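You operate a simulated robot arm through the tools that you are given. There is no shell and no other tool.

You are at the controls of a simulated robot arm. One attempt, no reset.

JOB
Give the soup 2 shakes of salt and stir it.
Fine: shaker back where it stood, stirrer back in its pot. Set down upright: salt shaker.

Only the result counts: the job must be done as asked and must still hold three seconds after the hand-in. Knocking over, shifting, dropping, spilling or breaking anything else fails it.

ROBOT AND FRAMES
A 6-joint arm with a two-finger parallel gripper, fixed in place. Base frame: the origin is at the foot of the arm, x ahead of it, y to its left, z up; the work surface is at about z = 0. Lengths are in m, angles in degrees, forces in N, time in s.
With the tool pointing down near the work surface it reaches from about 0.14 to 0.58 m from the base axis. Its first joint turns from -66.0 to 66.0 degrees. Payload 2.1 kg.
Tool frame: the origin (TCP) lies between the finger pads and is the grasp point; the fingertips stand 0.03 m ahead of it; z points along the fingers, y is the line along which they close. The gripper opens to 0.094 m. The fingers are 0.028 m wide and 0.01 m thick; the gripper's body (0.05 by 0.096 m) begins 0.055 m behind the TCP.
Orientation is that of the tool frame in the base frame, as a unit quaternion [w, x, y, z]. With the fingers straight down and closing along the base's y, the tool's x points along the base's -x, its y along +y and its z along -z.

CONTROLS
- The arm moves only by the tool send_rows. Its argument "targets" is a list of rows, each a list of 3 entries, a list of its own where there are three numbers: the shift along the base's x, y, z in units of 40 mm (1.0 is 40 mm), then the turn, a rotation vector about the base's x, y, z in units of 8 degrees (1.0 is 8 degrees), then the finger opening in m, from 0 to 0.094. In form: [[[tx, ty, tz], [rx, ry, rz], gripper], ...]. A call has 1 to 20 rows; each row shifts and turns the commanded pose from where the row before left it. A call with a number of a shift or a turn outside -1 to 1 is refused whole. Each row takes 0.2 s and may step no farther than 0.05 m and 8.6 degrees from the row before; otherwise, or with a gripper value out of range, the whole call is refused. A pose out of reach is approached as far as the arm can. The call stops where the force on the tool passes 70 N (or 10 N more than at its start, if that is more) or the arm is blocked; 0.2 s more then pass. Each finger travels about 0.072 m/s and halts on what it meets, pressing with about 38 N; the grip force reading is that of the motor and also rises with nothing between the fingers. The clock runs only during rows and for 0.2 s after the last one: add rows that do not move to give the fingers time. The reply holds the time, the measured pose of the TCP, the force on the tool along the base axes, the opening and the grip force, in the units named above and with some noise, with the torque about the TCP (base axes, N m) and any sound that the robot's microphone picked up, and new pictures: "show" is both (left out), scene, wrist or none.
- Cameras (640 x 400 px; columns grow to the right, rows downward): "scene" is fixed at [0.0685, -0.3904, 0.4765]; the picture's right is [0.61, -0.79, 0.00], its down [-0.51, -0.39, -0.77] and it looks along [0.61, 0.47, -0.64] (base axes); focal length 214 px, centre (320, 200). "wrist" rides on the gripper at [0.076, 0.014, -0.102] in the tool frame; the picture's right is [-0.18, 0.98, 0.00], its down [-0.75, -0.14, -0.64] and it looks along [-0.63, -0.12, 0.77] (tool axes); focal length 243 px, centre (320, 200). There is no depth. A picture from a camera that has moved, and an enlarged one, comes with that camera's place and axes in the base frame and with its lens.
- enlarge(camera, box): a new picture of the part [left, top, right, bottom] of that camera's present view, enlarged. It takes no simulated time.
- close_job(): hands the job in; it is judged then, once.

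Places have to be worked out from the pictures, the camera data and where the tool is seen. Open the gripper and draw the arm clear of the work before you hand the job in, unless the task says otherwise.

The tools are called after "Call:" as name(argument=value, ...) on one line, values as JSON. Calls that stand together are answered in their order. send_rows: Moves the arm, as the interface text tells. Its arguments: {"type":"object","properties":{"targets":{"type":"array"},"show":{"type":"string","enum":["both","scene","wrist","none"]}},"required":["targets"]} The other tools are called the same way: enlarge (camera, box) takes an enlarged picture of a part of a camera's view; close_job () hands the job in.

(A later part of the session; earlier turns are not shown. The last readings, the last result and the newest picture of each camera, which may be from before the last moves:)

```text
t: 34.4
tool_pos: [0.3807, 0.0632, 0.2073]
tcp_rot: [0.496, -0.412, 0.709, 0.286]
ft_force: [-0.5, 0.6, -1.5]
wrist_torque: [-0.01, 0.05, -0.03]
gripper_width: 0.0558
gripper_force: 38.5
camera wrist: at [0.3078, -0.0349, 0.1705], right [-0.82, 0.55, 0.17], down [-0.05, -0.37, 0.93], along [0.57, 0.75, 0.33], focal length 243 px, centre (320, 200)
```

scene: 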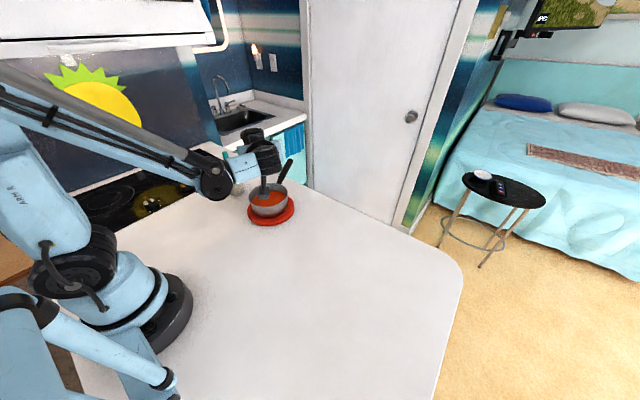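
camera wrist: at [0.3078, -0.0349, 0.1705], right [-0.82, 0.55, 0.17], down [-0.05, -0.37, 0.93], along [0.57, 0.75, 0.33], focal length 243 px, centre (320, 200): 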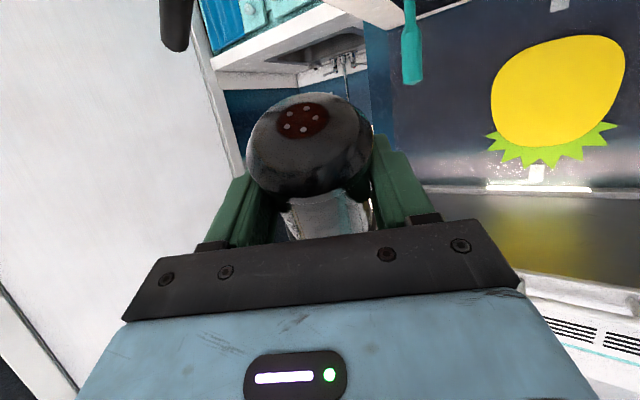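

The shaker is inverted (about 140° tilt) with its holes facing the soup, and the readings are steady. I pitch the tool up 20° to level, giving about 160° tilt.

Call:
send_rows(targets=[[[0, 0, 0], [0.433, -0.25, 0], 0.02], [[0, 0, 0], [0.866, -0.5, 0], 0.02], [[0, 0, 0], [0.866, -0.5, 0], 0.02], [[0, 0, 0], [0, 0, 0], 0.02]])

```text
t: 35.4
tool_pos: [0.3821, 0.0633, 0.2084]
tcp_rot: [0.613, -0.355, 0.612, 0.353]
ft_force: [-0.1, 0.2, -2.6]
wrist_torque: [-0.01, 0.02, 0.02]
gripper_width: 0.0556
gripper_force: 38.1
camera wrist: at [0.3183, -0.0177, 0.1313], right [-0.85, 0.49, 0.18], down [-0.2, -0.63, 0.75], along [0.48, 0.61, 0.63], focal length 243 px, centre (320, 200)
```

scene: 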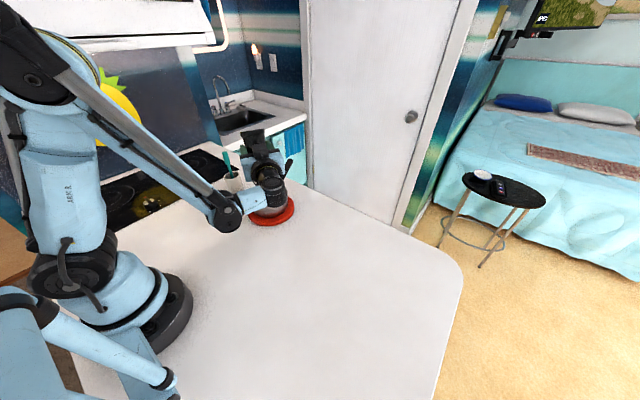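
wrist: 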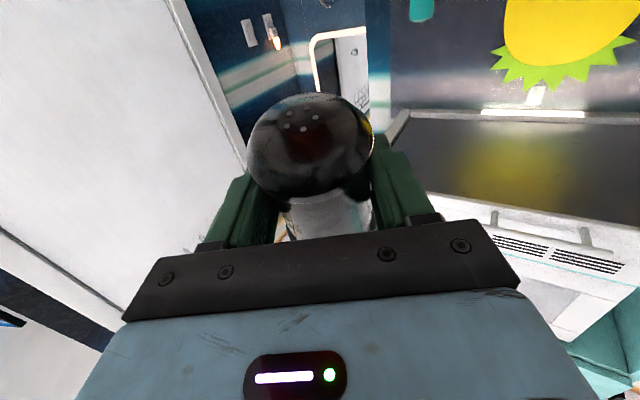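

Position held, and the shaker is now about 160° inverted. I take a closer look at the wrist and pan before shaking.

Call:
enlarge(camera="scene", box=[190, 110, 340, 240])

```text
3.08 times, centred on (265, 175) of scene
camera zoom: at [0.0685, -0.3904, 0.4765], right [0.61, -0.79, 0.0], down [-0.51, -0.39, -0.77], along [0.61, 0.47, -0.64], focal length 660 px, centre (489, 277)
```

zoom: 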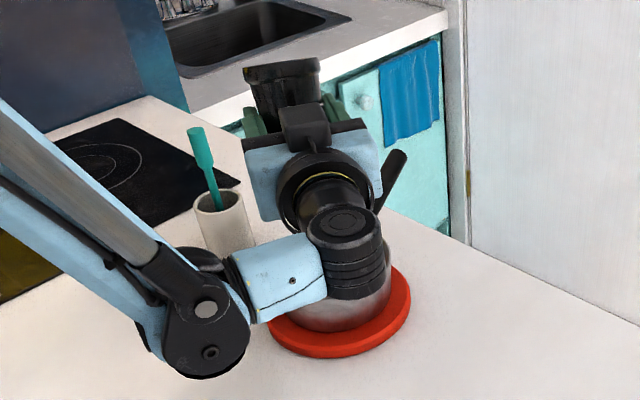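

The shaker is upside down with its base up, its mouth over the pan centre and everything clear. I do one shake, a quick 35 mm stroke up and back down, and listen for the result.

Call:
send_rows(targets=[[[0, 0, 0.9], [0, 0, 0], 0.02], [[0, 0, -0.9], [0, 0, 0], 0.02], [[0, 0, 0], [0, 0, 0], 0.02], [[0, 0, 0], [0, 0, 0], 0.02]])

```text
t: 36.4
tool_pos: [0.3807, 0.0633, 0.2085]
tcp_rot: [0.612, -0.356, 0.612, 0.353]
ft_force: [0.4, 0.9, -0.9]
wrist_torque: [-0.01, 0.03, -0.01]
gripper_width: 0.0553
gripper_force: 38.2
camera wrist: at [0.3187, -0.0173, 0.1309], right [-0.85, 0.49, 0.18], down [-0.2, -0.62, 0.76], along [0.48, 0.61, 0.63], focal length 243 px, centre (320, 200)
```

scene: 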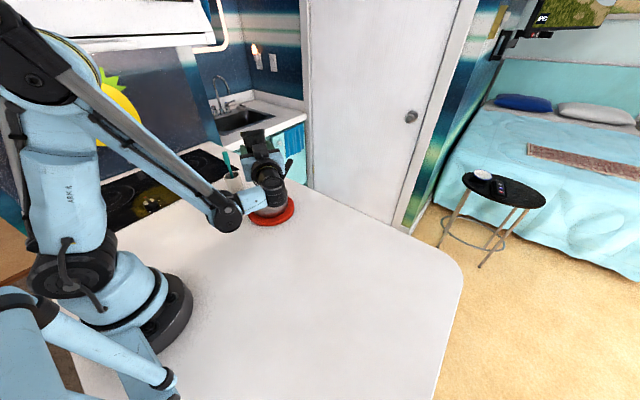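
wrist: 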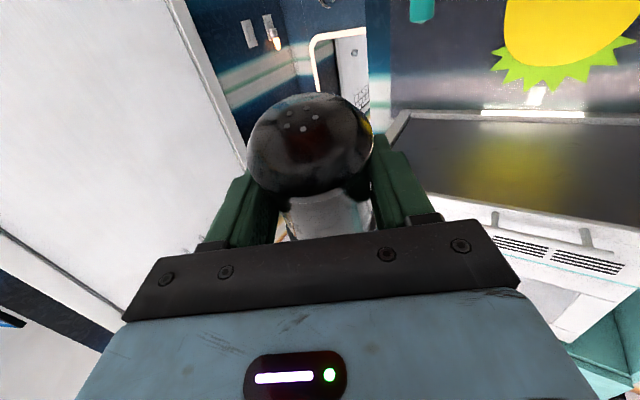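

No sound was reported, so I can't tell whether that shake counted. I roll back about 80° in place, so the camera swings to the side as before and sees the soup, and look for salt on it.

Call:
send_rows(targets=[[[0, 0, 0], [0.25, 0.433, 0], 0.02], [[0, 0, 0], [0.5, 0.866, 0], 0.02], [[0, 0, 0], [0.5, 0.866, 0], 0.02], [[0, 0, 0], [0.5, 0.866, 0], 0.02], [[0, 0, 0], [0.5, 0.866, 0], 0.02], [[0, 0, 0], [0.5, 0.866, 0], 0.02], [[0, 0, 0], [0.5, 0.866, 0], 0.02], [[0, 0, 0], [0.5, 0.866, 0], 0.02], [[0, 0, 0], [0.5, 0.866, 0], 0.02], [[0, 0, 0], [0.5, 0.866, 0], 0.02], [[0, 0, 0], [0.5, 0.866, 0], 0.02], [[0, 0, 0], [0.25, 0.433, 0], 0.02], [[0, 0, 0], [0, 0, 0], 0.02]])

```text
t: 39.2
tool_pos: [0.381, 0.0651, 0.2083]
tcp_rot: [0.195, 0.171, 0.686, 0.68]
ft_force: [0.4, -0.8, -1.2]
wrist_torque: [0.01, 0.05, 0.01]
gripper_width: 0.0552
gripper_force: 37.9
camera wrist: at [0.264, 0.0139, 0.2189], right [0.13, -0.07, 0.99], down [0.34, -0.93, -0.11], along [0.93, 0.35, -0.1], focal length 243 px, centre (320, 200)
```

scene: 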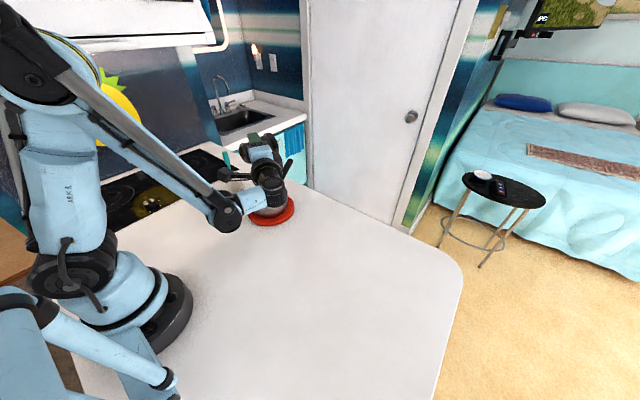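
wrist: 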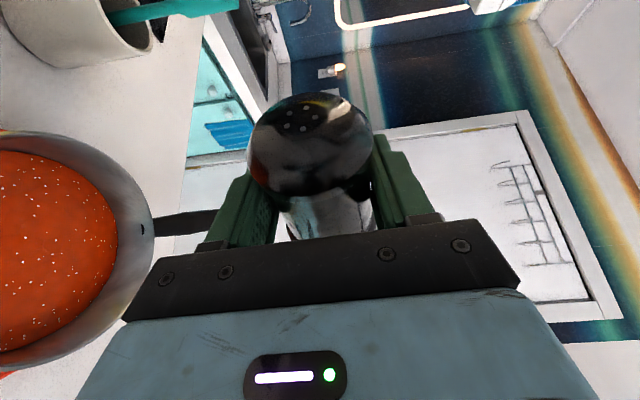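

White salt grains are now visible on the soup, so the shake counted. I enlarge to judge the quantity and check that nothing fell outside the pan.

Call:
enlarge(camera="wrist", box=[0, 110, 240, 390])

```text
1.43 times, centred on (120, 250) of wrist
camera zoom: at [0.264, 0.0139, 0.2189], right [0.13, -0.07, 0.99], down [0.34, -0.93, -0.11], along [0.93, 0.35, -0.1], focal length 347 px, centre (606, 129)
```

zoom: 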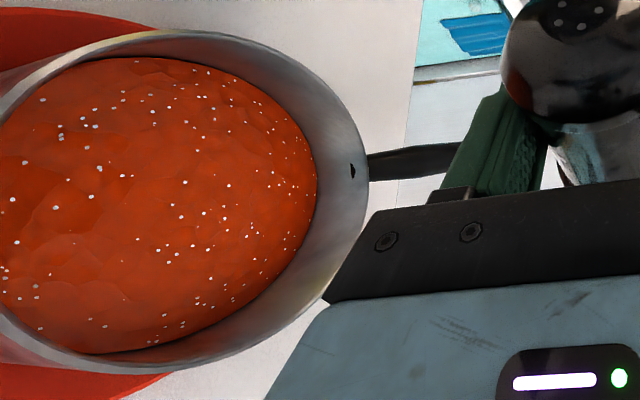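

There's one shake's worth of grains, all on the soup and none outside. I roll the shaker back to inverted, reversing those rows exactly and slowly so it doesn't register as a shake.

Call:
send_rows(targets=[[[0, 0, 0], [-0.25, -0.433, 0], 0.02], [[0, 0, 0], [-0.5, -0.866, 0], 0.02], [[0, 0, 0], [-0.5, -0.866, 0], 0.02], [[0, 0, 0], [-0.5, -0.866, 0], 0.02], [[0, 0, 0], [-0.5, -0.866, 0], 0.02], [[0, 0, 0], [-0.5, -0.866, 0], 0.02], [[0, 0, 0], [-0.5, -0.866, 0], 0.02], [[0, 0, 0], [-0.5, -0.866, 0], 0.02], [[0, 0, 0], [-0.5, -0.866, 0], 0.02], [[0, 0, 0], [-0.5, -0.866, 0], 0.02], [[0, 0, 0], [-0.5, -0.866, 0], 0.02], [[0, 0, 0], [-0.25, -0.433, 0], 0.02], [[0, 0, 0], [0, 0, 0], 0.02]], show="scene")

```text
t: 42.0
tool_pos: [0.3824, 0.065, 0.2078]
tcp_rot: [0.613, -0.354, 0.613, 0.351]
ft_force: [0.8, -0.3, -2.1]
wrist_torque: [0.0, 0.03, -0.02]
gripper_width: 0.055
gripper_force: 38.4
```

scene: 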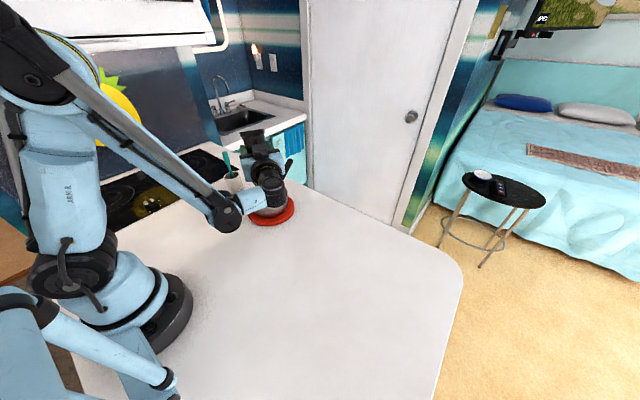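

Back in the inverted pose. I give the second and last shake with the same single stroke.

Call:
send_rows(targets=[[[0, 0, 0.9], [0, 0, 0], 0.02], [[0, 0, -0.9], [0, 0, 0], 0.02], [[0, 0, 0], [0, 0, 0], 0.02], [[0, 0, 0], [0, 0, 0], 0.02]], show="scene")

```text
t: 43.0
tool_pos: [0.3814, 0.0634, 0.2078]
tcp_rot: [0.612, -0.355, 0.612, 0.353]
ft_force: [0.1, 0.2, -2.1]
wrist_torque: [-0.03, 0.05, -0.01]
gripper_width: 0.0552
gripper_force: 37.9
```

scene: 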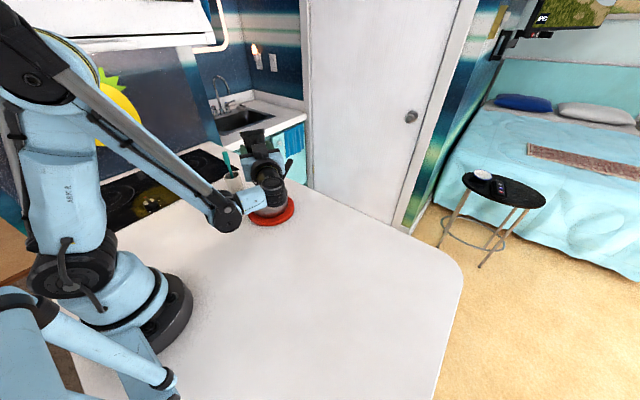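

Second shake done. I roll back 88° in place again and look at the soup to compare the salt amount.

Call:
send_rows(targets=[[[0, 0, 0], [0.25, 0.433, 0], 0.02], [[0, 0, 0], [0.5, 0.866, 0], 0.02], [[0, 0, 0], [0.5, 0.866, 0], 0.02], [[0, 0, 0], [0.5, 0.866, 0], 0.02], [[0, 0, 0], [0.5, 0.866, 0], 0.02], [[0, 0, 0], [0.5, 0.866, 0], 0.02], [[0, 0, 0], [0.5, 0.866, 0], 0.02], [[0, 0, 0], [0.5, 0.866, 0], 0.02], [[0, 0, 0], [0.5, 0.866, 0], 0.02], [[0, 0, 0], [0.5, 0.866, 0], 0.02], [[0, 0, 0], [0.5, 0.866, 0], 0.02], [[0, 0, 0], [0.25, 0.433, 0], 0.02], [[0, 0, 0], [0, 0, 0], 0.02]], show="wrist")

Call:
enlarge(camera="wrist", box=[0, 110, 240, 390])

```text
t: 45.8
tool_pos: [0.3815, 0.0648, 0.2085]
tcp_rot: [0.194, 0.171, 0.687, 0.679]
ft_force: [-0.9, 0.1, -1.5]
wrist_torque: [0.03, 0.06, -0.01]
gripper_width: 0.055
gripper_force: 38.1
camera wrist: at [0.2639, 0.0137, 0.2181], right [0.13, -0.07, 0.99], down [0.34, -0.93, -0.11], along [0.93, 0.35, -0.1], focal length 243 px, centre (320, 200)
```

wrist: 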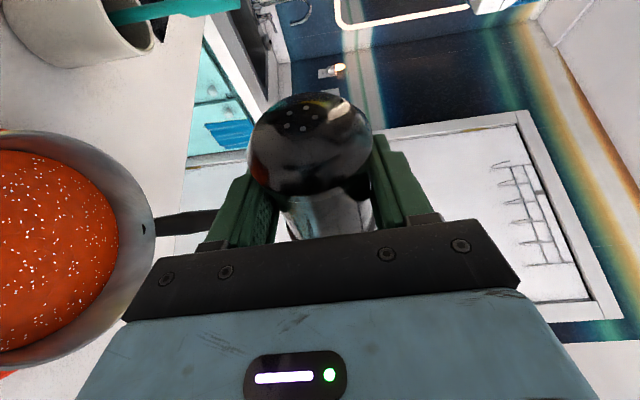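

```text
1.43 times, centred on (120, 250) of wrist
camera zoom: at [0.2639, 0.0137, 0.2181], right [0.13, -0.07, 0.99], down [0.34, -0.93, -0.11], along [0.93, 0.35, -0.1], focal length 347 px, centre (606, 129)
```

zoom: 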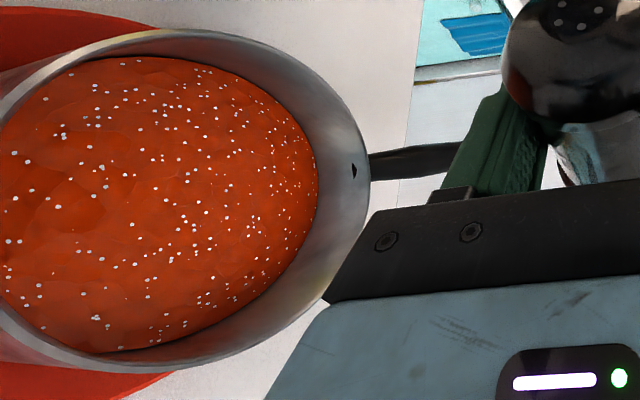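

The salt roughly doubled and all of it landed in the pan, so two shakes are in. Now I return the shaker upright along the path that worked: pitch down 20°, then roll the remaining 92° about the tool axis.

Call:
send_rows(targets=[[[0, 0, 0], [-0.433, 0.25, 0], 0.02], [[0, 0, 0], [-0.866, 0.5, 0], 0.02], [[0, 0, 0], [-0.866, 0.5, 0], 0.02], [[0, 0, 0], [0.235, 0.407, -0.171], 0.02], [[0, 0, 0], [0.47, 0.814, -0.342], 0.02], [[0, 0, 0], [0.47, 0.814, -0.342], 0.02], [[0, 0, 0], [0.47, 0.814, -0.342], 0.02], [[0, 0, 0], [0.47, 0.814, -0.342], 0.02], [[0, 0, 0], [0.47, 0.814, -0.342], 0.02], [[0, 0, 0], [0.47, 0.814, -0.342], 0.02], [[0, 0, 0], [0.47, 0.814, -0.342], 0.02], [[0, 0, 0], [0.47, 0.814, -0.342], 0.02], [[0, 0, 0], [0.47, 0.814, -0.342], 0.02], [[0, 0, 0], [0.47, 0.814, -0.342], 0.02], [[0, 0, 0], [0.47, 0.814, -0.342], 0.02], [[0, 0, 0], [0, 0, 0], 0.02]])

```text
t: 49.2
tool_pos: [0.3805, 0.0646, 0.2073]
tcp_rot: [-0.287, 0.709, 0.409, 0.497]
ft_force: [-0.2, 1.3, -2.6]
wrist_torque: [-0.01, -0.01, 0.03]
gripper_width: 0.0548
gripper_force: 37.6
camera wrist: at [0.3582, -0.0037, 0.3139], right [0.82, -0.55, -0.17], down [-0.55, -0.67, -0.49], along [0.15, 0.5, -0.85], focal length 243 px, centre (320, 200)
```

scene: 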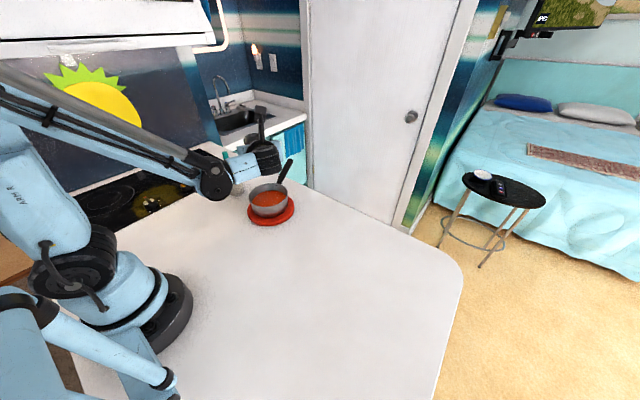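
wrist: 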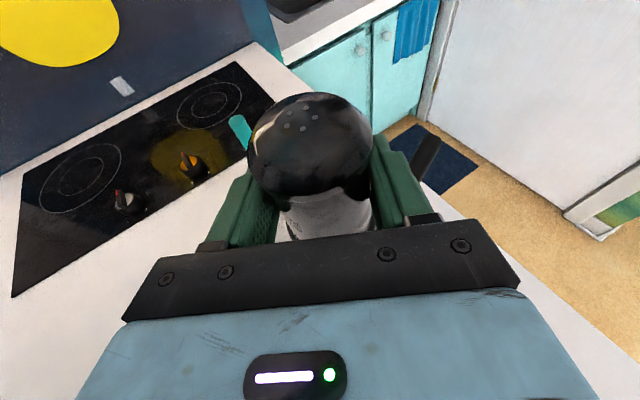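

The shaker is upright again with orientation identical to the grasp. I carry it back level to above its original spot (0.344, -0.118).

Call:
send_rows(targets=[[[-0.06, -0.3, 0], [0, 0, 0], 0.02], [[-0.13, -0.6, 0], [0, 0, 0], 0.02], [[-0.14, -0.7, 0], [0, 0, 0], 0.02], [[-0.14, -0.7, 0], [0, 0, 0], 0.02], [[-0.14, -0.7, 0], [0, 0, 0], 0.02], [[-0.14, -0.7, 0], [0, 0, 0], 0.02], [[-0.12, -0.6, 0], [0, 0, 0], 0.02], [[-0.0475, -0.25, 0], [0, 0, 0], 0.02], [[0, 0, 0], [0, 0, 0], 0.02]])

```text
t: 51.2
tool_pos: [0.343, -0.1176, 0.2066]
tcp_rot: [-0.286, 0.709, 0.409, 0.498]
ft_force: [0.8, 0.1, -2.5]
wrist_torque: [0.02, -0.01, 0.0]
gripper_width: 0.0546
gripper_force: 38.3
camera wrist: at [0.3214, -0.1863, 0.3134], right [0.82, -0.55, -0.17], down [-0.55, -0.68, -0.49], along [0.15, 0.5, -0.85], focal length 243 px, centre (320, 200)
```

scene: 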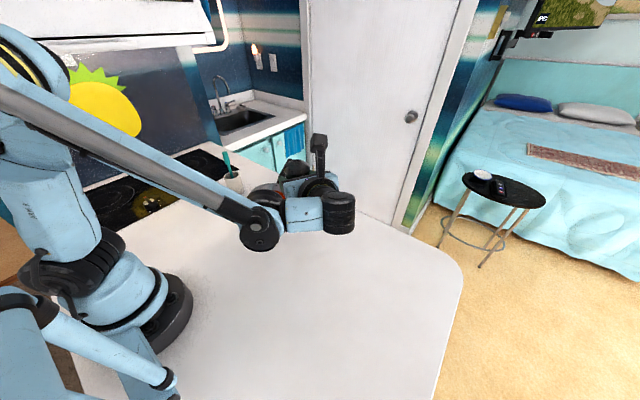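
wrist: 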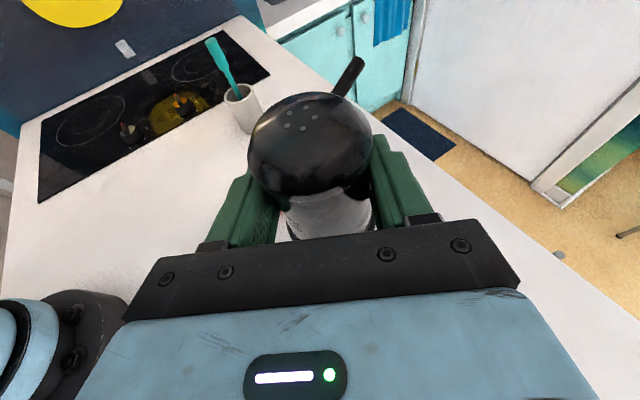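

Right above the original spot at (0.343, -0.118). I lower the shaker to about 2 cm above the table, then check before touchdown.

Call:
send_rows(targets=[[[0, 0, -0.3], [0, 0, 0], 0.02], [[0, 0, -0.5], [0, 0, 0], 0.02], [[0, 0, -0.55], [0, 0, 0], 0.02], [[0, 0, -0.55], [0, 0, 0], 0.02], [[0, 0, -0.55], [0, 0, 0], 0.02], [[0, 0, -0.5], [0, 0, 0], 0.02], [[0, 0, -0.35], [0, 0, 0], 0.02], [[0, 0, 0], [0, 0, 0], 0.02]])

```text
t: 53.0
tool_pos: [0.3435, -0.1177, 0.0762]
tcp_rot: [-0.287, 0.709, 0.41, 0.498]
ft_force: [-0.9, -0.3, -1.7]
wrist_torque: [0.0, -0.02, 0.02]
gripper_width: 0.0548
gripper_force: 38.2
camera wrist: at [0.3212, -0.1856, 0.182], right [0.82, -0.55, -0.17], down [-0.55, -0.67, -0.49], along [0.15, 0.5, -0.85], focal length 243 px, centre (320, 200)
```

scene: 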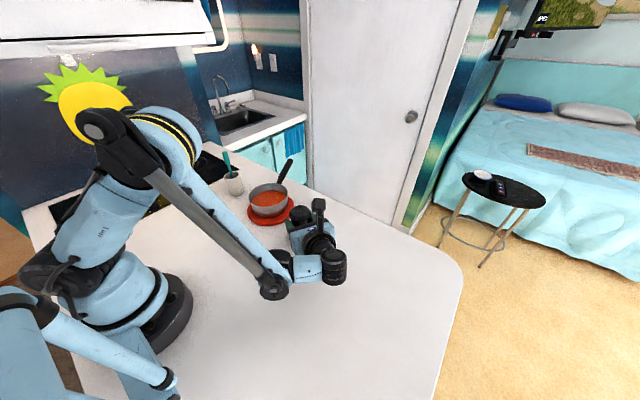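
wrist: 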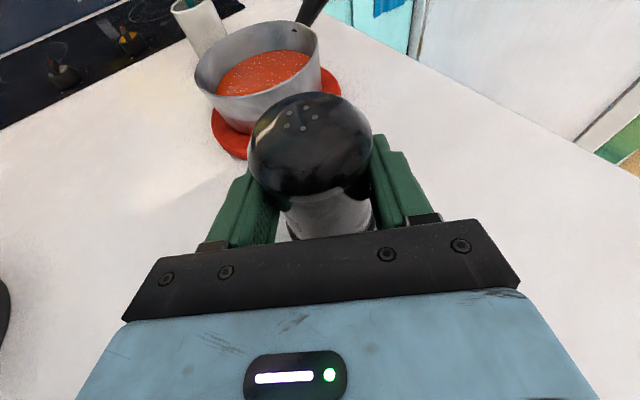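

At z = 0.076 with no reach problem. I lower another 18 mm gently, leaving about 6 mm.

Call:
send_rows(targets=[[[0, 0, -0.25], [0, 0, 0], 0.02], [[0, 0, -0.2], [0, 0, 0], 0.02], [[0, 0, 0], [0, 0, 0], 0.02]], show="wrist")

```text
t: 53.8
tool_pos: [0.3448, -0.1183, 0.0584]
tcp_rot: [-0.287, 0.709, 0.41, 0.498]
ft_force: [0.3, -0.1, -0.4]
wrist_torque: [-0.01, 0.01, 0.06]
gripper_width: 0.0549
gripper_force: 37.4
camera wrist: at [0.3217, -0.1859, 0.1649], right [0.82, -0.55, -0.17], down [-0.55, -0.67, -0.49], along [0.15, 0.5, -0.85], focal length 243 px, centre (320, 200)
```

wrist: 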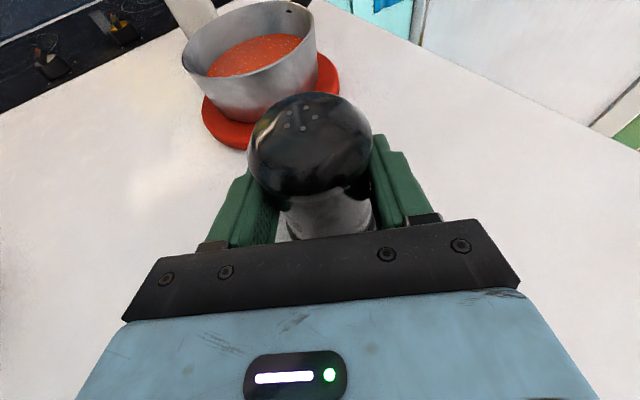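

No contact yet. I lower in 2 mm steps and watch the vertical force.

Call:
send_rows(targets=[[[0, 0, -0.05], [0, 0, 0], 0.02], [[0, 0, -0.05], [0, 0, 0], 0.02], [[0, 0, 0], [0, 0, 0], 0.02]], show="none")

Call:
send_rows(targets=[[[0, 0, -0.05], [0, 0, 0], 0.02], [[0, 0, 0], [0, 0, 0], 0.02]], show="none")

```text
t: 54.6
tool_pos: [0.3459, -0.1181, 0.0541]
tcp_rot: [-0.286, 0.709, 0.41, 0.498]
ft_force: [0.0, 0.5, -1.9]
wrist_torque: [0.0, -0.02, 0.0]
gripper_width: 0.0546
gripper_force: 37.5
```

```text
t: 55.2
tool_pos: [0.3439, -0.1187, 0.0525]
tcp_rot: [-0.287, 0.707, 0.409, 0.5]
ft_force: [-4.6, -3.6, 31.1]
wrist_torque: [-0.69, 0.72, 0.0]
gripper_width: 0.0551
gripper_force: 38.3
```

Contact: 31 N up, on the base edge nearest the arm, so the shaker has touched the table. I relieve about 0.7 mm so it isn't pressed down, then check the force.

Call:
send_rows(targets=[[[0, 0, 0.018], [0, 0, 0], 0.02], [[0, 0, 0], [0, 0, 0], 0.02]])

```text
t: 55.8
tool_pos: [0.3445, -0.1175, 0.0541]
tcp_rot: [-0.286, 0.709, 0.41, 0.498]
ft_force: [0.5, -0.8, 19.7]
wrist_torque: [-0.34, 0.28, 0.0]
gripper_width: 0.0546
gripper_force: 37.6
camera wrist: at [0.3218, -0.1857, 0.1589], right [0.82, -0.55, -0.17], down [-0.55, -0.67, -0.49], along [0.15, 0.5, -0.85], focal length 243 px, centre (320, 200)
```

scene: 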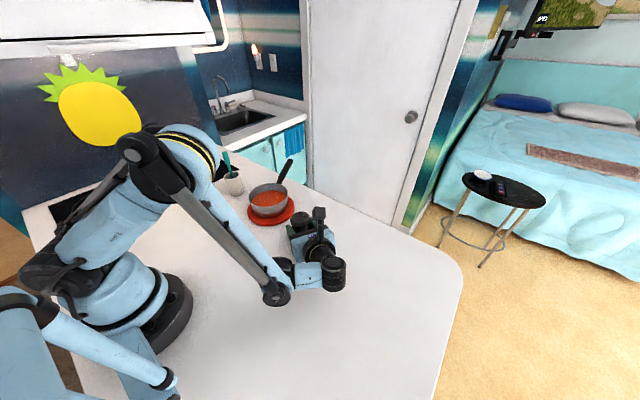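
wrist: 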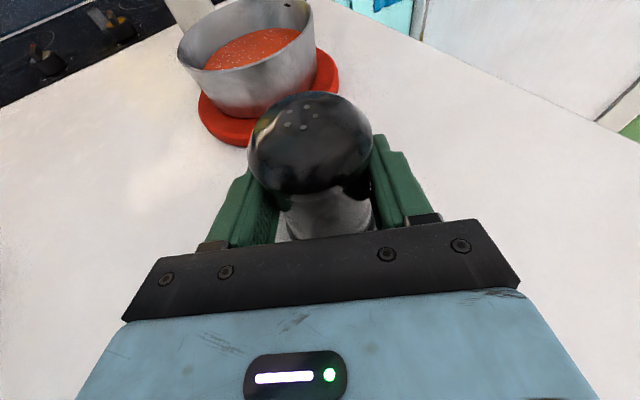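

Still 20 N, so I ease up another 0.6 mm.

Call:
send_rows(targets=[[[0, 0, 0.016], [0, 0, 0], 0.02], [[0, 0, 0], [0, 0, 0], 0.02]], show="none")

```text
t: 56.4
tool_pos: [0.3438, -0.118, 0.0527]
tcp_rot: [-0.286, 0.709, 0.41, 0.497]
ft_force: [1.4, 0.9, 2.9]
wrist_torque: [0.03, -0.01, 0.03]
gripper_width: 0.0547
gripper_force: 38.2
```

Only about 3 N remain, so the shaker rests on the table nearly unloaded. I open the fingers fully and let it settle.

Call:
send_rows(targets=[[[0, 0, 0], [0, 0, 0], 0.06], [[0, 0, 0], [0, 0, 0], 0.07], [[0, 0, 0], [0, 0, 0], 0.085], [[0, 0, 0], [0, 0, 0], 0.094], [[0, 0, 0], [0, 0, 0], 0.094], [[0, 0, 0], [0, 0, 0], 0.094]])

```text
t: 57.8
tool_pos: [0.3445, -0.1179, 0.0532]
tcp_rot: [-0.287, 0.709, 0.41, 0.497]
ft_force: [1.2, 0.4, -0.8]
wrist_torque: [0.0, 0.0, 0.02]
gripper_width: 0.094
gripper_force: 0.1
camera wrist: at [0.3216, -0.1858, 0.1595], right [0.82, -0.55, -0.17], down [-0.55, -0.67, -0.49], along [0.15, 0.5, -0.85], focal length 243 px, centre (320, 200)
```

scene: 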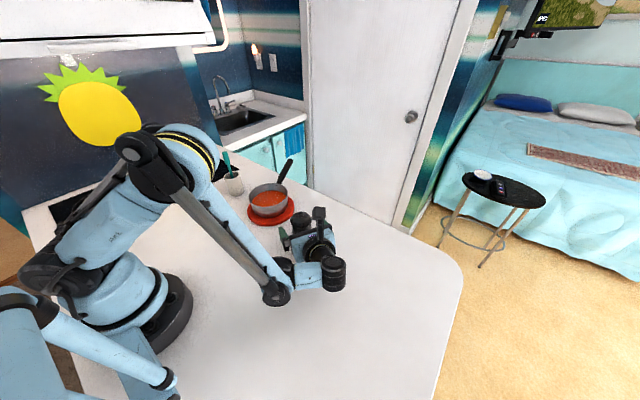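
wrist: 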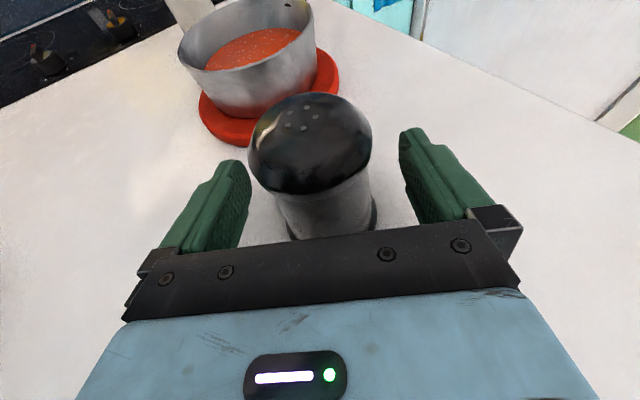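

The shaker stands free between the open fingers. I back off 1 cm along the tool heading and rise straight up.

Call:
send_rows(targets=[[[-0.125, -0.215, 0], [0, 0, 0], 0.094], [[0, 0, 0.3], [0, 0, 0], 0.094], [[0, 0, 0.6], [0, 0, 0], 0.094], [[0, 0, 0.7], [0, 0, 0], 0.094], [[0, 0, 0.8], [0, 0, 0], 0.094], [[0, 0, 0.8], [0, 0, 0], 0.094], [[0, 0, 0.8], [0, 0, 0], 0.094], [[0, 0, 0.5], [0, 0, 0], 0.094], [[0, 0, 0], [0, 0, 0], 0.094]])

```text
t: 59.8
tool_pos: [0.3388, -0.1258, 0.2335]
tcp_rot: [-0.286, 0.709, 0.41, 0.498]
ft_force: [0.9, 0.9, -0.2]
wrist_torque: [0.01, 0.01, 0.02]
gripper_width: 0.0941
gripper_force: 0.2
camera wrist: at [0.3171, -0.1932, 0.339], right [0.82, -0.55, -0.17], down [-0.55, -0.67, -0.49], along [0.15, 0.5, -0.85], focal length 243 px, centre (320, 200)
```

scene: 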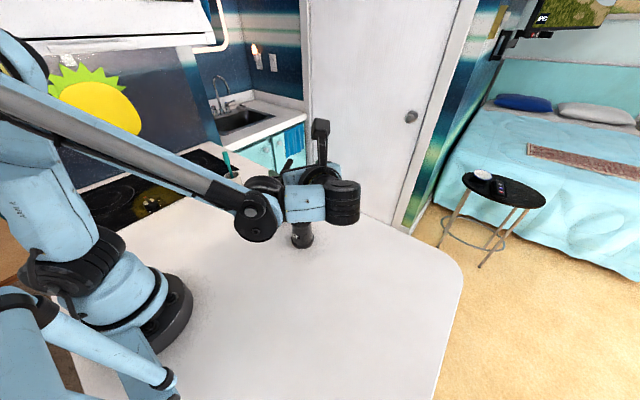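
wrist: 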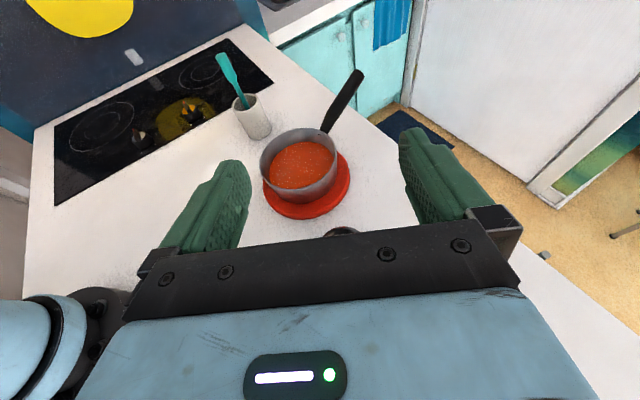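

The shaker stands upright back at its place. Next is the stirrer. I return the gripper to a camera-behind orientation by rolling back 180° higher up, on the same direction that worked above the pan.

Call:
send_rows(targets=[[[0, 0, 0.9], [0, 0, 0], 0.094], [[0, 0, 0.9], [0, 0, 0], 0.094], [[0, 0, 0], [-0.47, -0.814, 0.342], 0.094], [[0, 0, 0], [-0.47, -0.814, 0.342], 0.094], [[0, 0, 0], [-0.47, -0.814, 0.342], 0.094], [[0, 0, 0], [-0.47, -0.814, 0.342], 0.094], [[0, 0, 0], [-0.47, -0.814, 0.342], 0.094], [[0, 0, 0], [-0.47, -0.814, 0.342], 0.094], [[0, 0, 0], [-0.47, -0.814, 0.342], 0.094], [[0, 0, 0], [-0.47, -0.814, 0.342], 0.094], [[0, 0, 0], [-0.47, -0.814, 0.342], 0.094], [[0, 0, 0], [-0.47, -0.814, 0.342], 0.094], [[0, 0, 0], [-0.47, -0.814, 0.342], 0.094], [[0, 0, 0], [-0.47, -0.814, 0.342], 0.094], [[0, 0, 0], [-0.47, -0.814, 0.342], 0.094], [[0, 0, 0], [-0.47, -0.814, 0.342], 0.094], [[0, 0, 0], [-0.47, -0.814, 0.342], 0.094], [[0, 0, 0], [-0.47, -0.814, 0.342], 0.094], [[0, 0, 0], [-0.47, -0.814, 0.342], 0.094], [[0, 0, 0], [-0.47, -0.814, 0.342], 0.094]])

```text
t: 64.0
tool_pos: [0.3399, -0.1261, 0.3054]
tcp_rot: [0.384, -0.173, 0.801, 0.426]
ft_force: [0.1, -0.7, 0.4]
wrist_torque: [-0.03, 0.0, 0.02]
gripper_width: 0.0941
gripper_force: 0.0
camera wrist: at [0.2332, -0.1977, 0.2895], right [-0.47, 0.56, 0.68], down [0.27, -0.64, 0.72], along [0.84, 0.52, 0.15], focal length 243 px, centre (320, 200)
```

scene: 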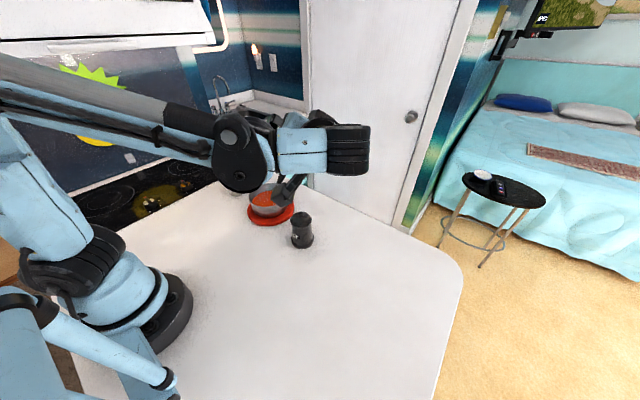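
wrist: 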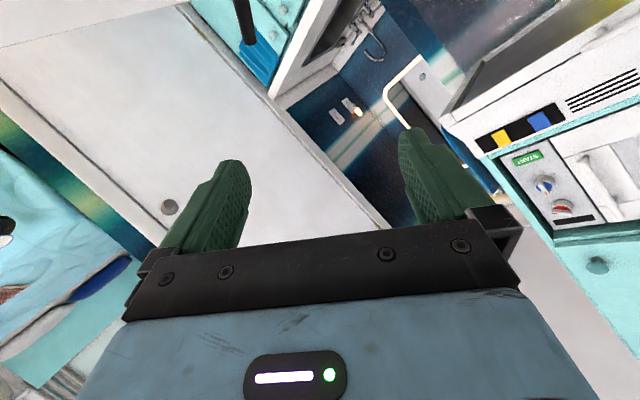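

The roll goes smoothly and the shaker is visible in the scene view. I enlarge it to check its placement against the original picture.

Call:
enlarge(camera="scene", box=[210, 140, 340, 260])

```text
3.33 times, centred on (275, 200) of scene
camera zoom: at [0.0685, -0.3904, 0.4765], right [0.61, -0.79, 0.0], down [-0.51, -0.39, -0.77], along [0.61, 0.47, -0.64], focal length 715 px, centre (470, 200)
```

zoom: 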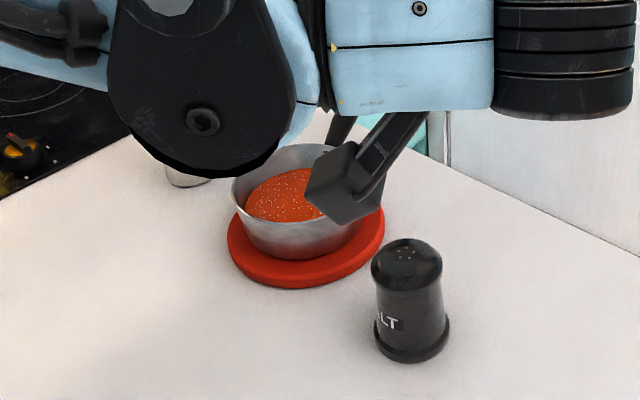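

The shaker is within about 5 mm of its original picture position and upright. I finish the roll and pitch the tool down toward vertical.

Call:
send_rows(targets=[[[0, 0, 0], [-0.47, -0.814, 0.342], 0.094], [[0, 0, 0], [-0.47, -0.814, 0.342], 0.094], [[0, 0, 0], [-0.47, -0.814, 0.342], 0.094], [[0, 0, 0], [-0.47, -0.814, 0.342], 0.094], [[0, 0, 0], [-0.235, -0.407, 0.171], 0.094], [[0, 0, 0.3], [-0.866, 0.5, 0], 0.094], [[0, 0, 0.3], [-0.866, 0.5, 0], 0.094], [[0, 0, 0.3], [-0.866, 0.5, 0], 0.094], [[0, 0, 0.3], [-0.866, 0.5, 0], 0.094], [[0, 0, 0], [-0.866, 0.5, 0], 0.094], [[0, 0, 0], [-0.866, 0.5, 0], 0.094], [[0, 0, 0], [-0.866, 0.5, 0], 0.094], [[0, 0, 0], [-0.866, 0.5, 0], 0.094], [[0, 0, 0], [-0.65, 0.375, 0], 0.094], [[0, 0, 0], [0, 0, 0], 0.094]])

```text
t: 67.2
tool_pos: [0.3387, -0.1257, 0.3521]
tcp_rot: [-0.002, -0.5, 0.866, -0.002]
ft_force: [0.0, 0.0, -0.1]
wrist_torque: [0.03, 0.02, 0.01]
gripper_width: 0.0943
gripper_force: 0.2
camera wrist: at [0.2896, -0.1847, 0.4552], right [-0.76, 0.65, 0.0], down [0.5, 0.59, 0.64], along [0.41, 0.49, -0.77], focal length 243 px, centre (320, 200)
```

scene: 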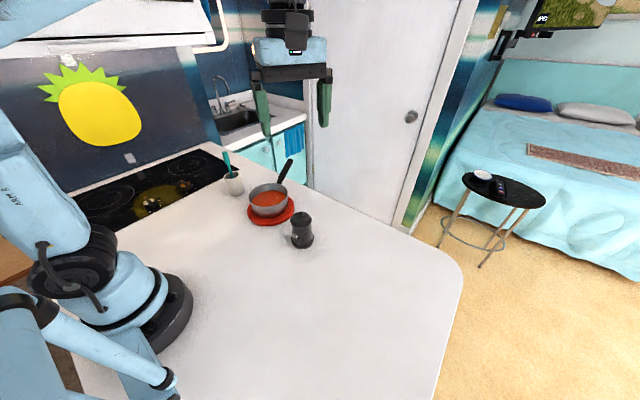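
wrist: 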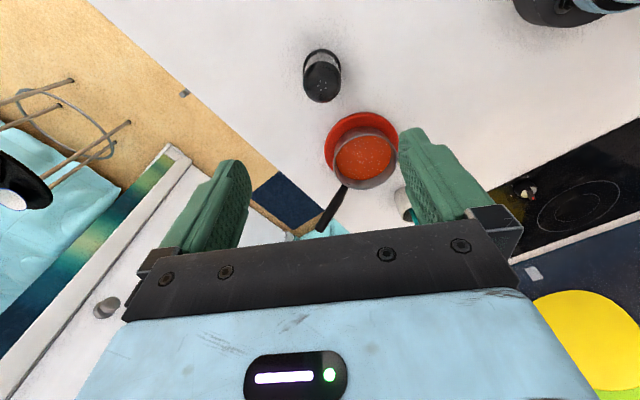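

The tool is vertical now and both the pan and stirrer pot are unobstructed in the scene view. I enlarge the pot and stirrer to measure them.

Call:
enlarge(camera="scene", box=[200, 140, 280, 210])

Call:
send_rows(targets=[[[-0.2, 0.5, 0], [0, 0, -1], 0.094], [[-0.2, 0.7, 0], [0, 0, -1], 0.094], [[-0.2, 0.8, 0], [0, 0, -1], 0.094], [[-0.2, 0.8, 0], [0, 0, -1], 0.094], [[-0.2, 0.8, 0], [0, 0, -1], 0.094], [[-0.2, 0.8, 0], [0, 0, -1], 0.094], [[-0.1, 0.7, 0], [0, 0, -1], 0.094], [[0, 0.6, 0], [0, 0, -0.5], 0.094], [[0, 0, 0], [0, 0, 0], 0.094]])

```text
5.71 times, centred on (240, 175) of scene
camera zoom: at [0.0685, -0.3903, 0.4765], right [0.61, -0.79, 0.0], down [-0.51, -0.39, -0.77], along [0.61, 0.47, -0.64], focal length 1226 px, centre (777, 343)
```

zoom: 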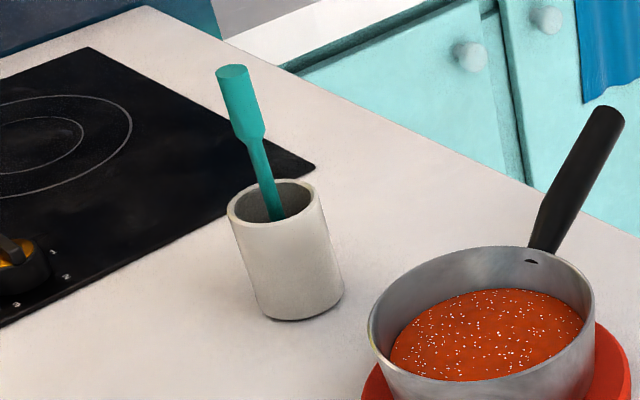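

```text
t: 69.2
tool_pos: [0.286, 0.1027, 0.354]
tcp_rot: [-0.002, -0.002, 1.0, 0.0]
ft_force: [0.0, 0.2, 0.3]
wrist_torque: [0.02, 0.03, -0.01]
gripper_width: 0.094
gripper_force: 0.0
camera wrist: at [0.2113, 0.1172, 0.4557], right [0.18, 0.98, 0.0], down [0.76, -0.14, 0.64], along [0.63, -0.12, -0.77], focal length 243 px, centre (320, 200)
```

scene: 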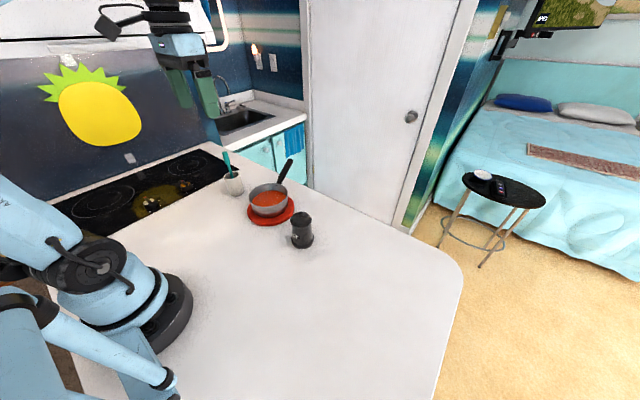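
wrist: 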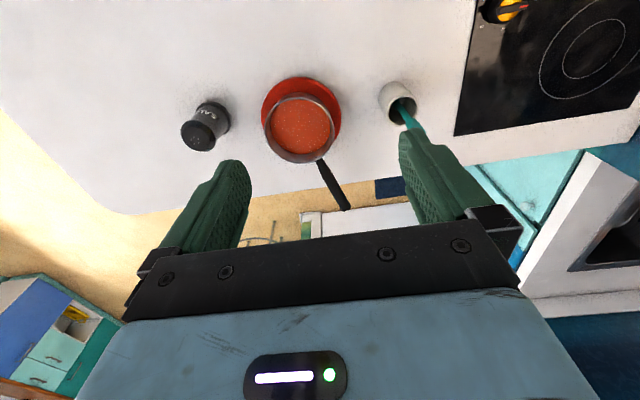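

The stirrer seems nearly vertical around (0.362, 0.207), with its thick handle between z≈0.125 and 0.167. I move the gripper left so the stirrer shows between the fingers for a precise fix.

Call:
send_rows(targets=[[[0, 0.8, 0], [0, 0, 0], 0.094], [[0, 0.8, 0], [0, 0, 0], 0.094], [[0, 0.8, 0], [0, 0, 0], 0.094], [[0, 0, 0], [0, 0, 0], 0.094]])

Call:
enlarge(camera="wrist", box=[220, 40, 420, 170])

```text
t: 70.2
tool_pos: [0.2877, 0.1985, 0.3518]
tcp_rot: [-0.002, -0.001, 1.0, 0.0]
ft_force: [-0.3, -0.6, -0.4]
wrist_torque: [-0.01, -0.02, 0.02]
gripper_width: 0.0939
gripper_force: 0.0
camera wrist: at [0.2122, 0.2129, 0.4541], right [0.18, 0.98, 0.0], down [0.76, -0.14, 0.64], along [0.63, -0.12, -0.77], focal length 243 px, centre (320, 200)
```

scene: 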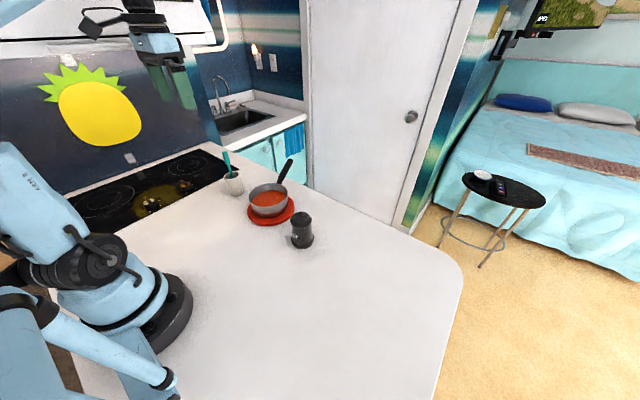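
wrist: 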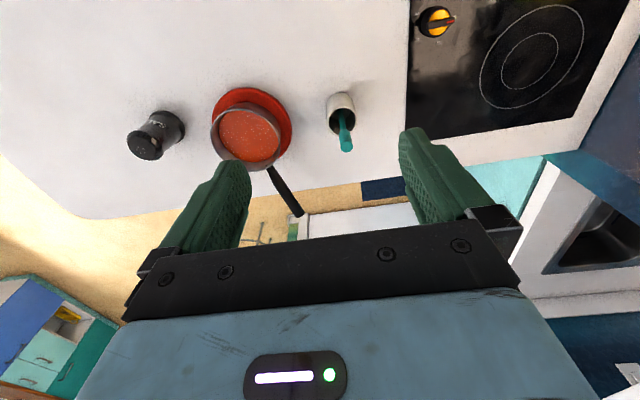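

```text
3.08 times, centred on (320, 105) of wrist
camera zoom: at [0.2122, 0.2129, 0.4541], right [0.18, 0.98, 0.0], down [0.76, -0.14, 0.64], along [0.63, -0.12, -0.77], focal length 746 px, centre (320, 492)
```

zoom: 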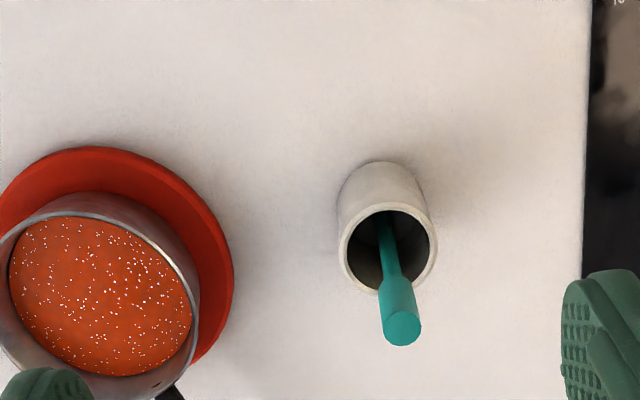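

The stirrer stands vertical in the centre of its pot at about (0.367, 0.219), top at z≈0.162, with a thick handle below it. I move above it at z≈0.27 for an alignment check.

Call:
send_rows(targets=[[[0.5, 0.13, -0.4], [0, 0, 0], 0.094], [[0.5, 0.13, -0.5], [0, 0, 0], 0.094], [[0.5, 0.13, -0.5], [0, 0, 0], 0.094], [[0.5, 0.12, -0.5], [0, 0, 0], 0.094], [[0, 0, 0], [0, 0, 0], 0.094]])

Call:
enlarge(camera="scene", box=[180, 60, 320, 210])

```text
t: 71.4
tool_pos: [0.3672, 0.2198, 0.2769]
tcp_rot: [-0.002, -0.001, 1.0, 0.001]
ft_force: [-0.8, 1.2, 0.4]
wrist_torque: [0.01, -0.01, -0.02]
gripper_width: 0.094
gripper_force: 0.0
camera wrist: at [0.2922, 0.2338, 0.3792], right [0.18, 0.98, 0.0], down [0.76, -0.14, 0.64], along [0.63, -0.12, -0.77], focal length 243 px, centre (320, 200)
```

scene: 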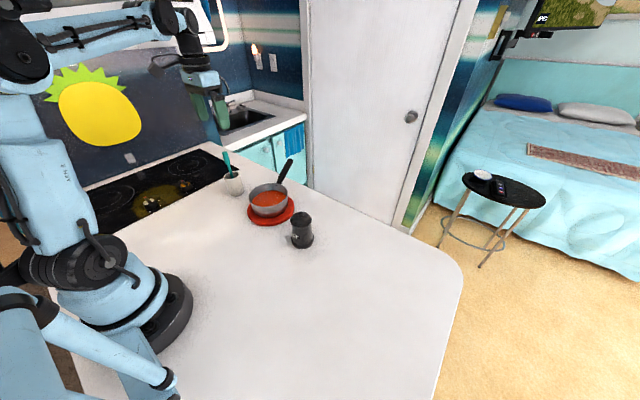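
wrist: 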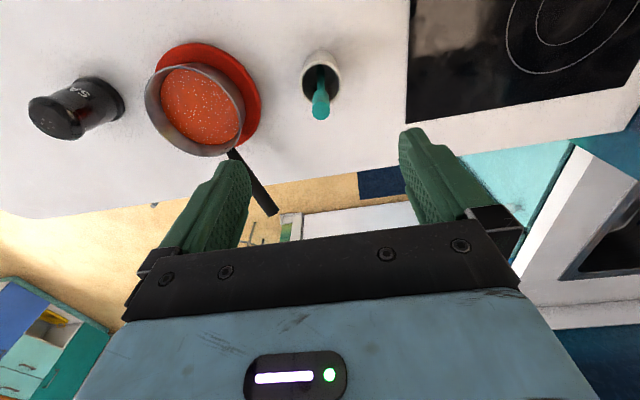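

```text
2.67 times, centred on (250, 135) of scene
camera zoom: at [0.0685, -0.3904, 0.4765], right [0.61, -0.79, 0.0], down [-0.51, -0.39, -0.77], along [0.61, 0.47, -0.64], focal length 572 px, centre (507, 373)
```

zoom: 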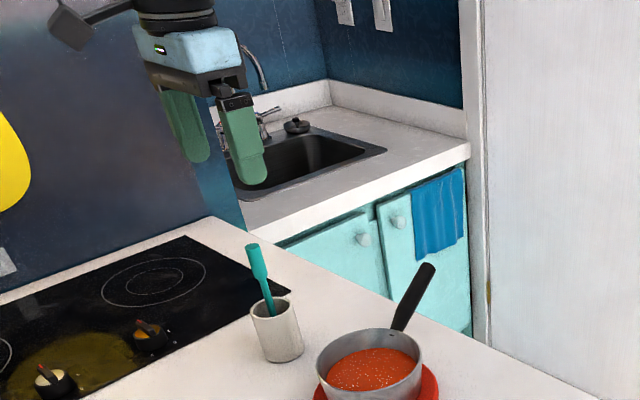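

Alignment is within about 2 mm. I descend until the fingertips are level with the stirrer's top, then check.

Call:
send_rows(targets=[[[0, 0, -0.5], [0, 0, 0], 0.094], [[0, 0, -0.6], [0, 0, 0], 0.094], [[0, 0, -0.6], [0, 0, 0], 0.094], [[0, 0, -0.4], [0, 0, 0], 0.094], [[0, 0, 0], [0, 0, 0], 0.094]])

Call:
enlarge(camera="scene", box=[180, 90, 300, 210])

```text
t: 72.6
tool_pos: [0.3676, 0.2209, 0.1927]
tcp_rot: [-0.002, -0.001, 1.0, 0.0]
ft_force: [0.2, -0.2, 0.3]
wrist_torque: [0.0, 0.01, 0.01]
gripper_width: 0.0939
gripper_force: 0.1
camera wrist: at [0.2916, 0.2334, 0.2949], right [0.18, 0.98, 0.0], down [0.76, -0.14, 0.64], along [0.63, -0.12, -0.77], focal length 243 px, centre (320, 200)
```

scene: 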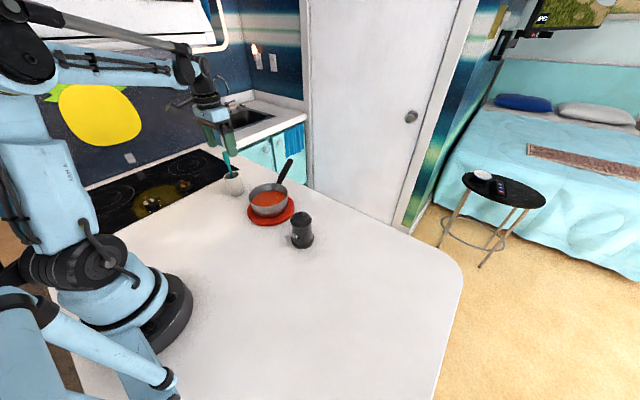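
wrist: 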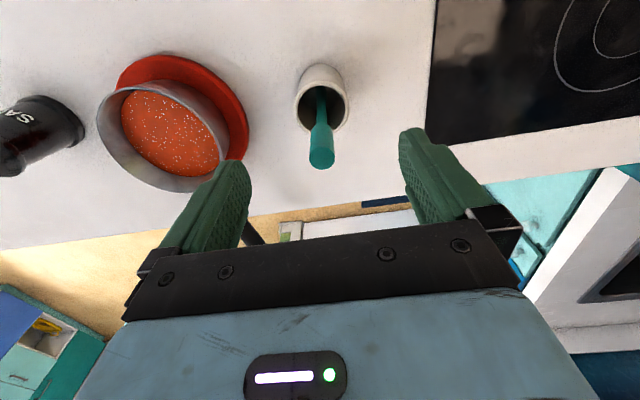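

```text
3.33 times, centred on (240, 150) of scene
camera zoom: at [0.0685, -0.3904, 0.4765], right [0.61, -0.79, 0.0], down [-0.51, -0.39, -0.77], along [0.61, 0.47, -0.64], focal length 715 px, centre (587, 367)
```

zoom: 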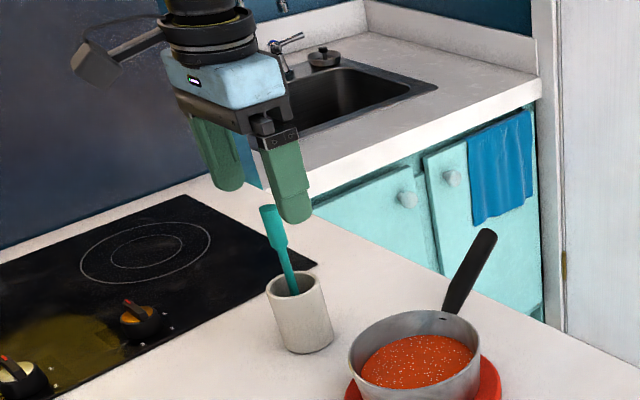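

The stirrer's top is right between the fingers at (0.368, 0.219). I descend another 5 cm to put the pads around the thick handle.

Call:
send_rows(targets=[[[0.015, -0.03, -0.4], [0, 0, 0], 0.094], [[0, 0, -0.5], [0, 0, 0], 0.094], [[0, 0, -0.42], [0, 0, 0], 0.094], [[0, 0, 0], [0, 0, 0], 0.094]])

Call:
enlarge(camera="scene", box=[180, 90, 300, 210])

```text
t: 73.6
tool_pos: [0.3691, 0.2162, 0.1391]
tcp_rot: [-0.001, -0.001, 1.0, -0.001]
ft_force: [-0.8, -0.3, -0.2]
wrist_torque: [-0.02, 0.03, -0.04]
gripper_width: 0.0939
gripper_force: 0.1
camera wrist: at [0.2942, 0.2314, 0.2419], right [0.18, 0.98, 0.0], down [0.76, -0.14, 0.64], along [0.63, -0.12, -0.77], focal length 243 px, centre (320, 200)
```

scene: 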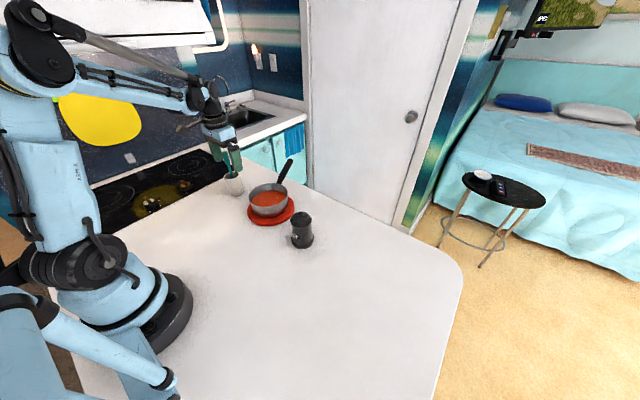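
wrist: 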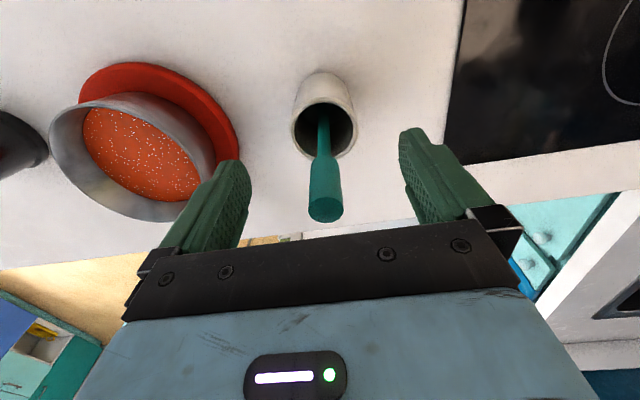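

```text
3.33 times, centred on (240, 150) of scene
camera zoom: at [0.0685, -0.3904, 0.4765], right [0.61, -0.79, 0.0], down [-0.51, -0.39, -0.77], along [0.61, 0.47, -0.64], focal length 715 px, centre (587, 367)
```

zoom: 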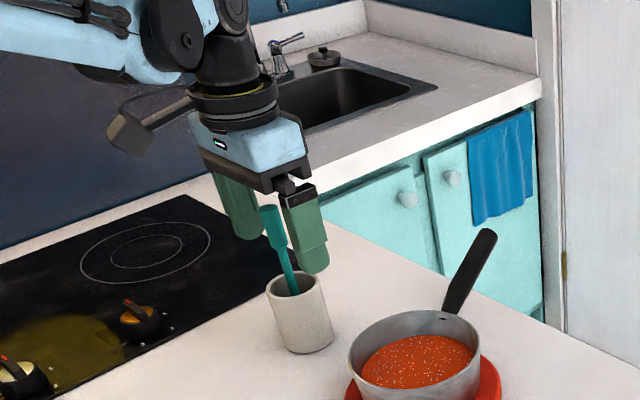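

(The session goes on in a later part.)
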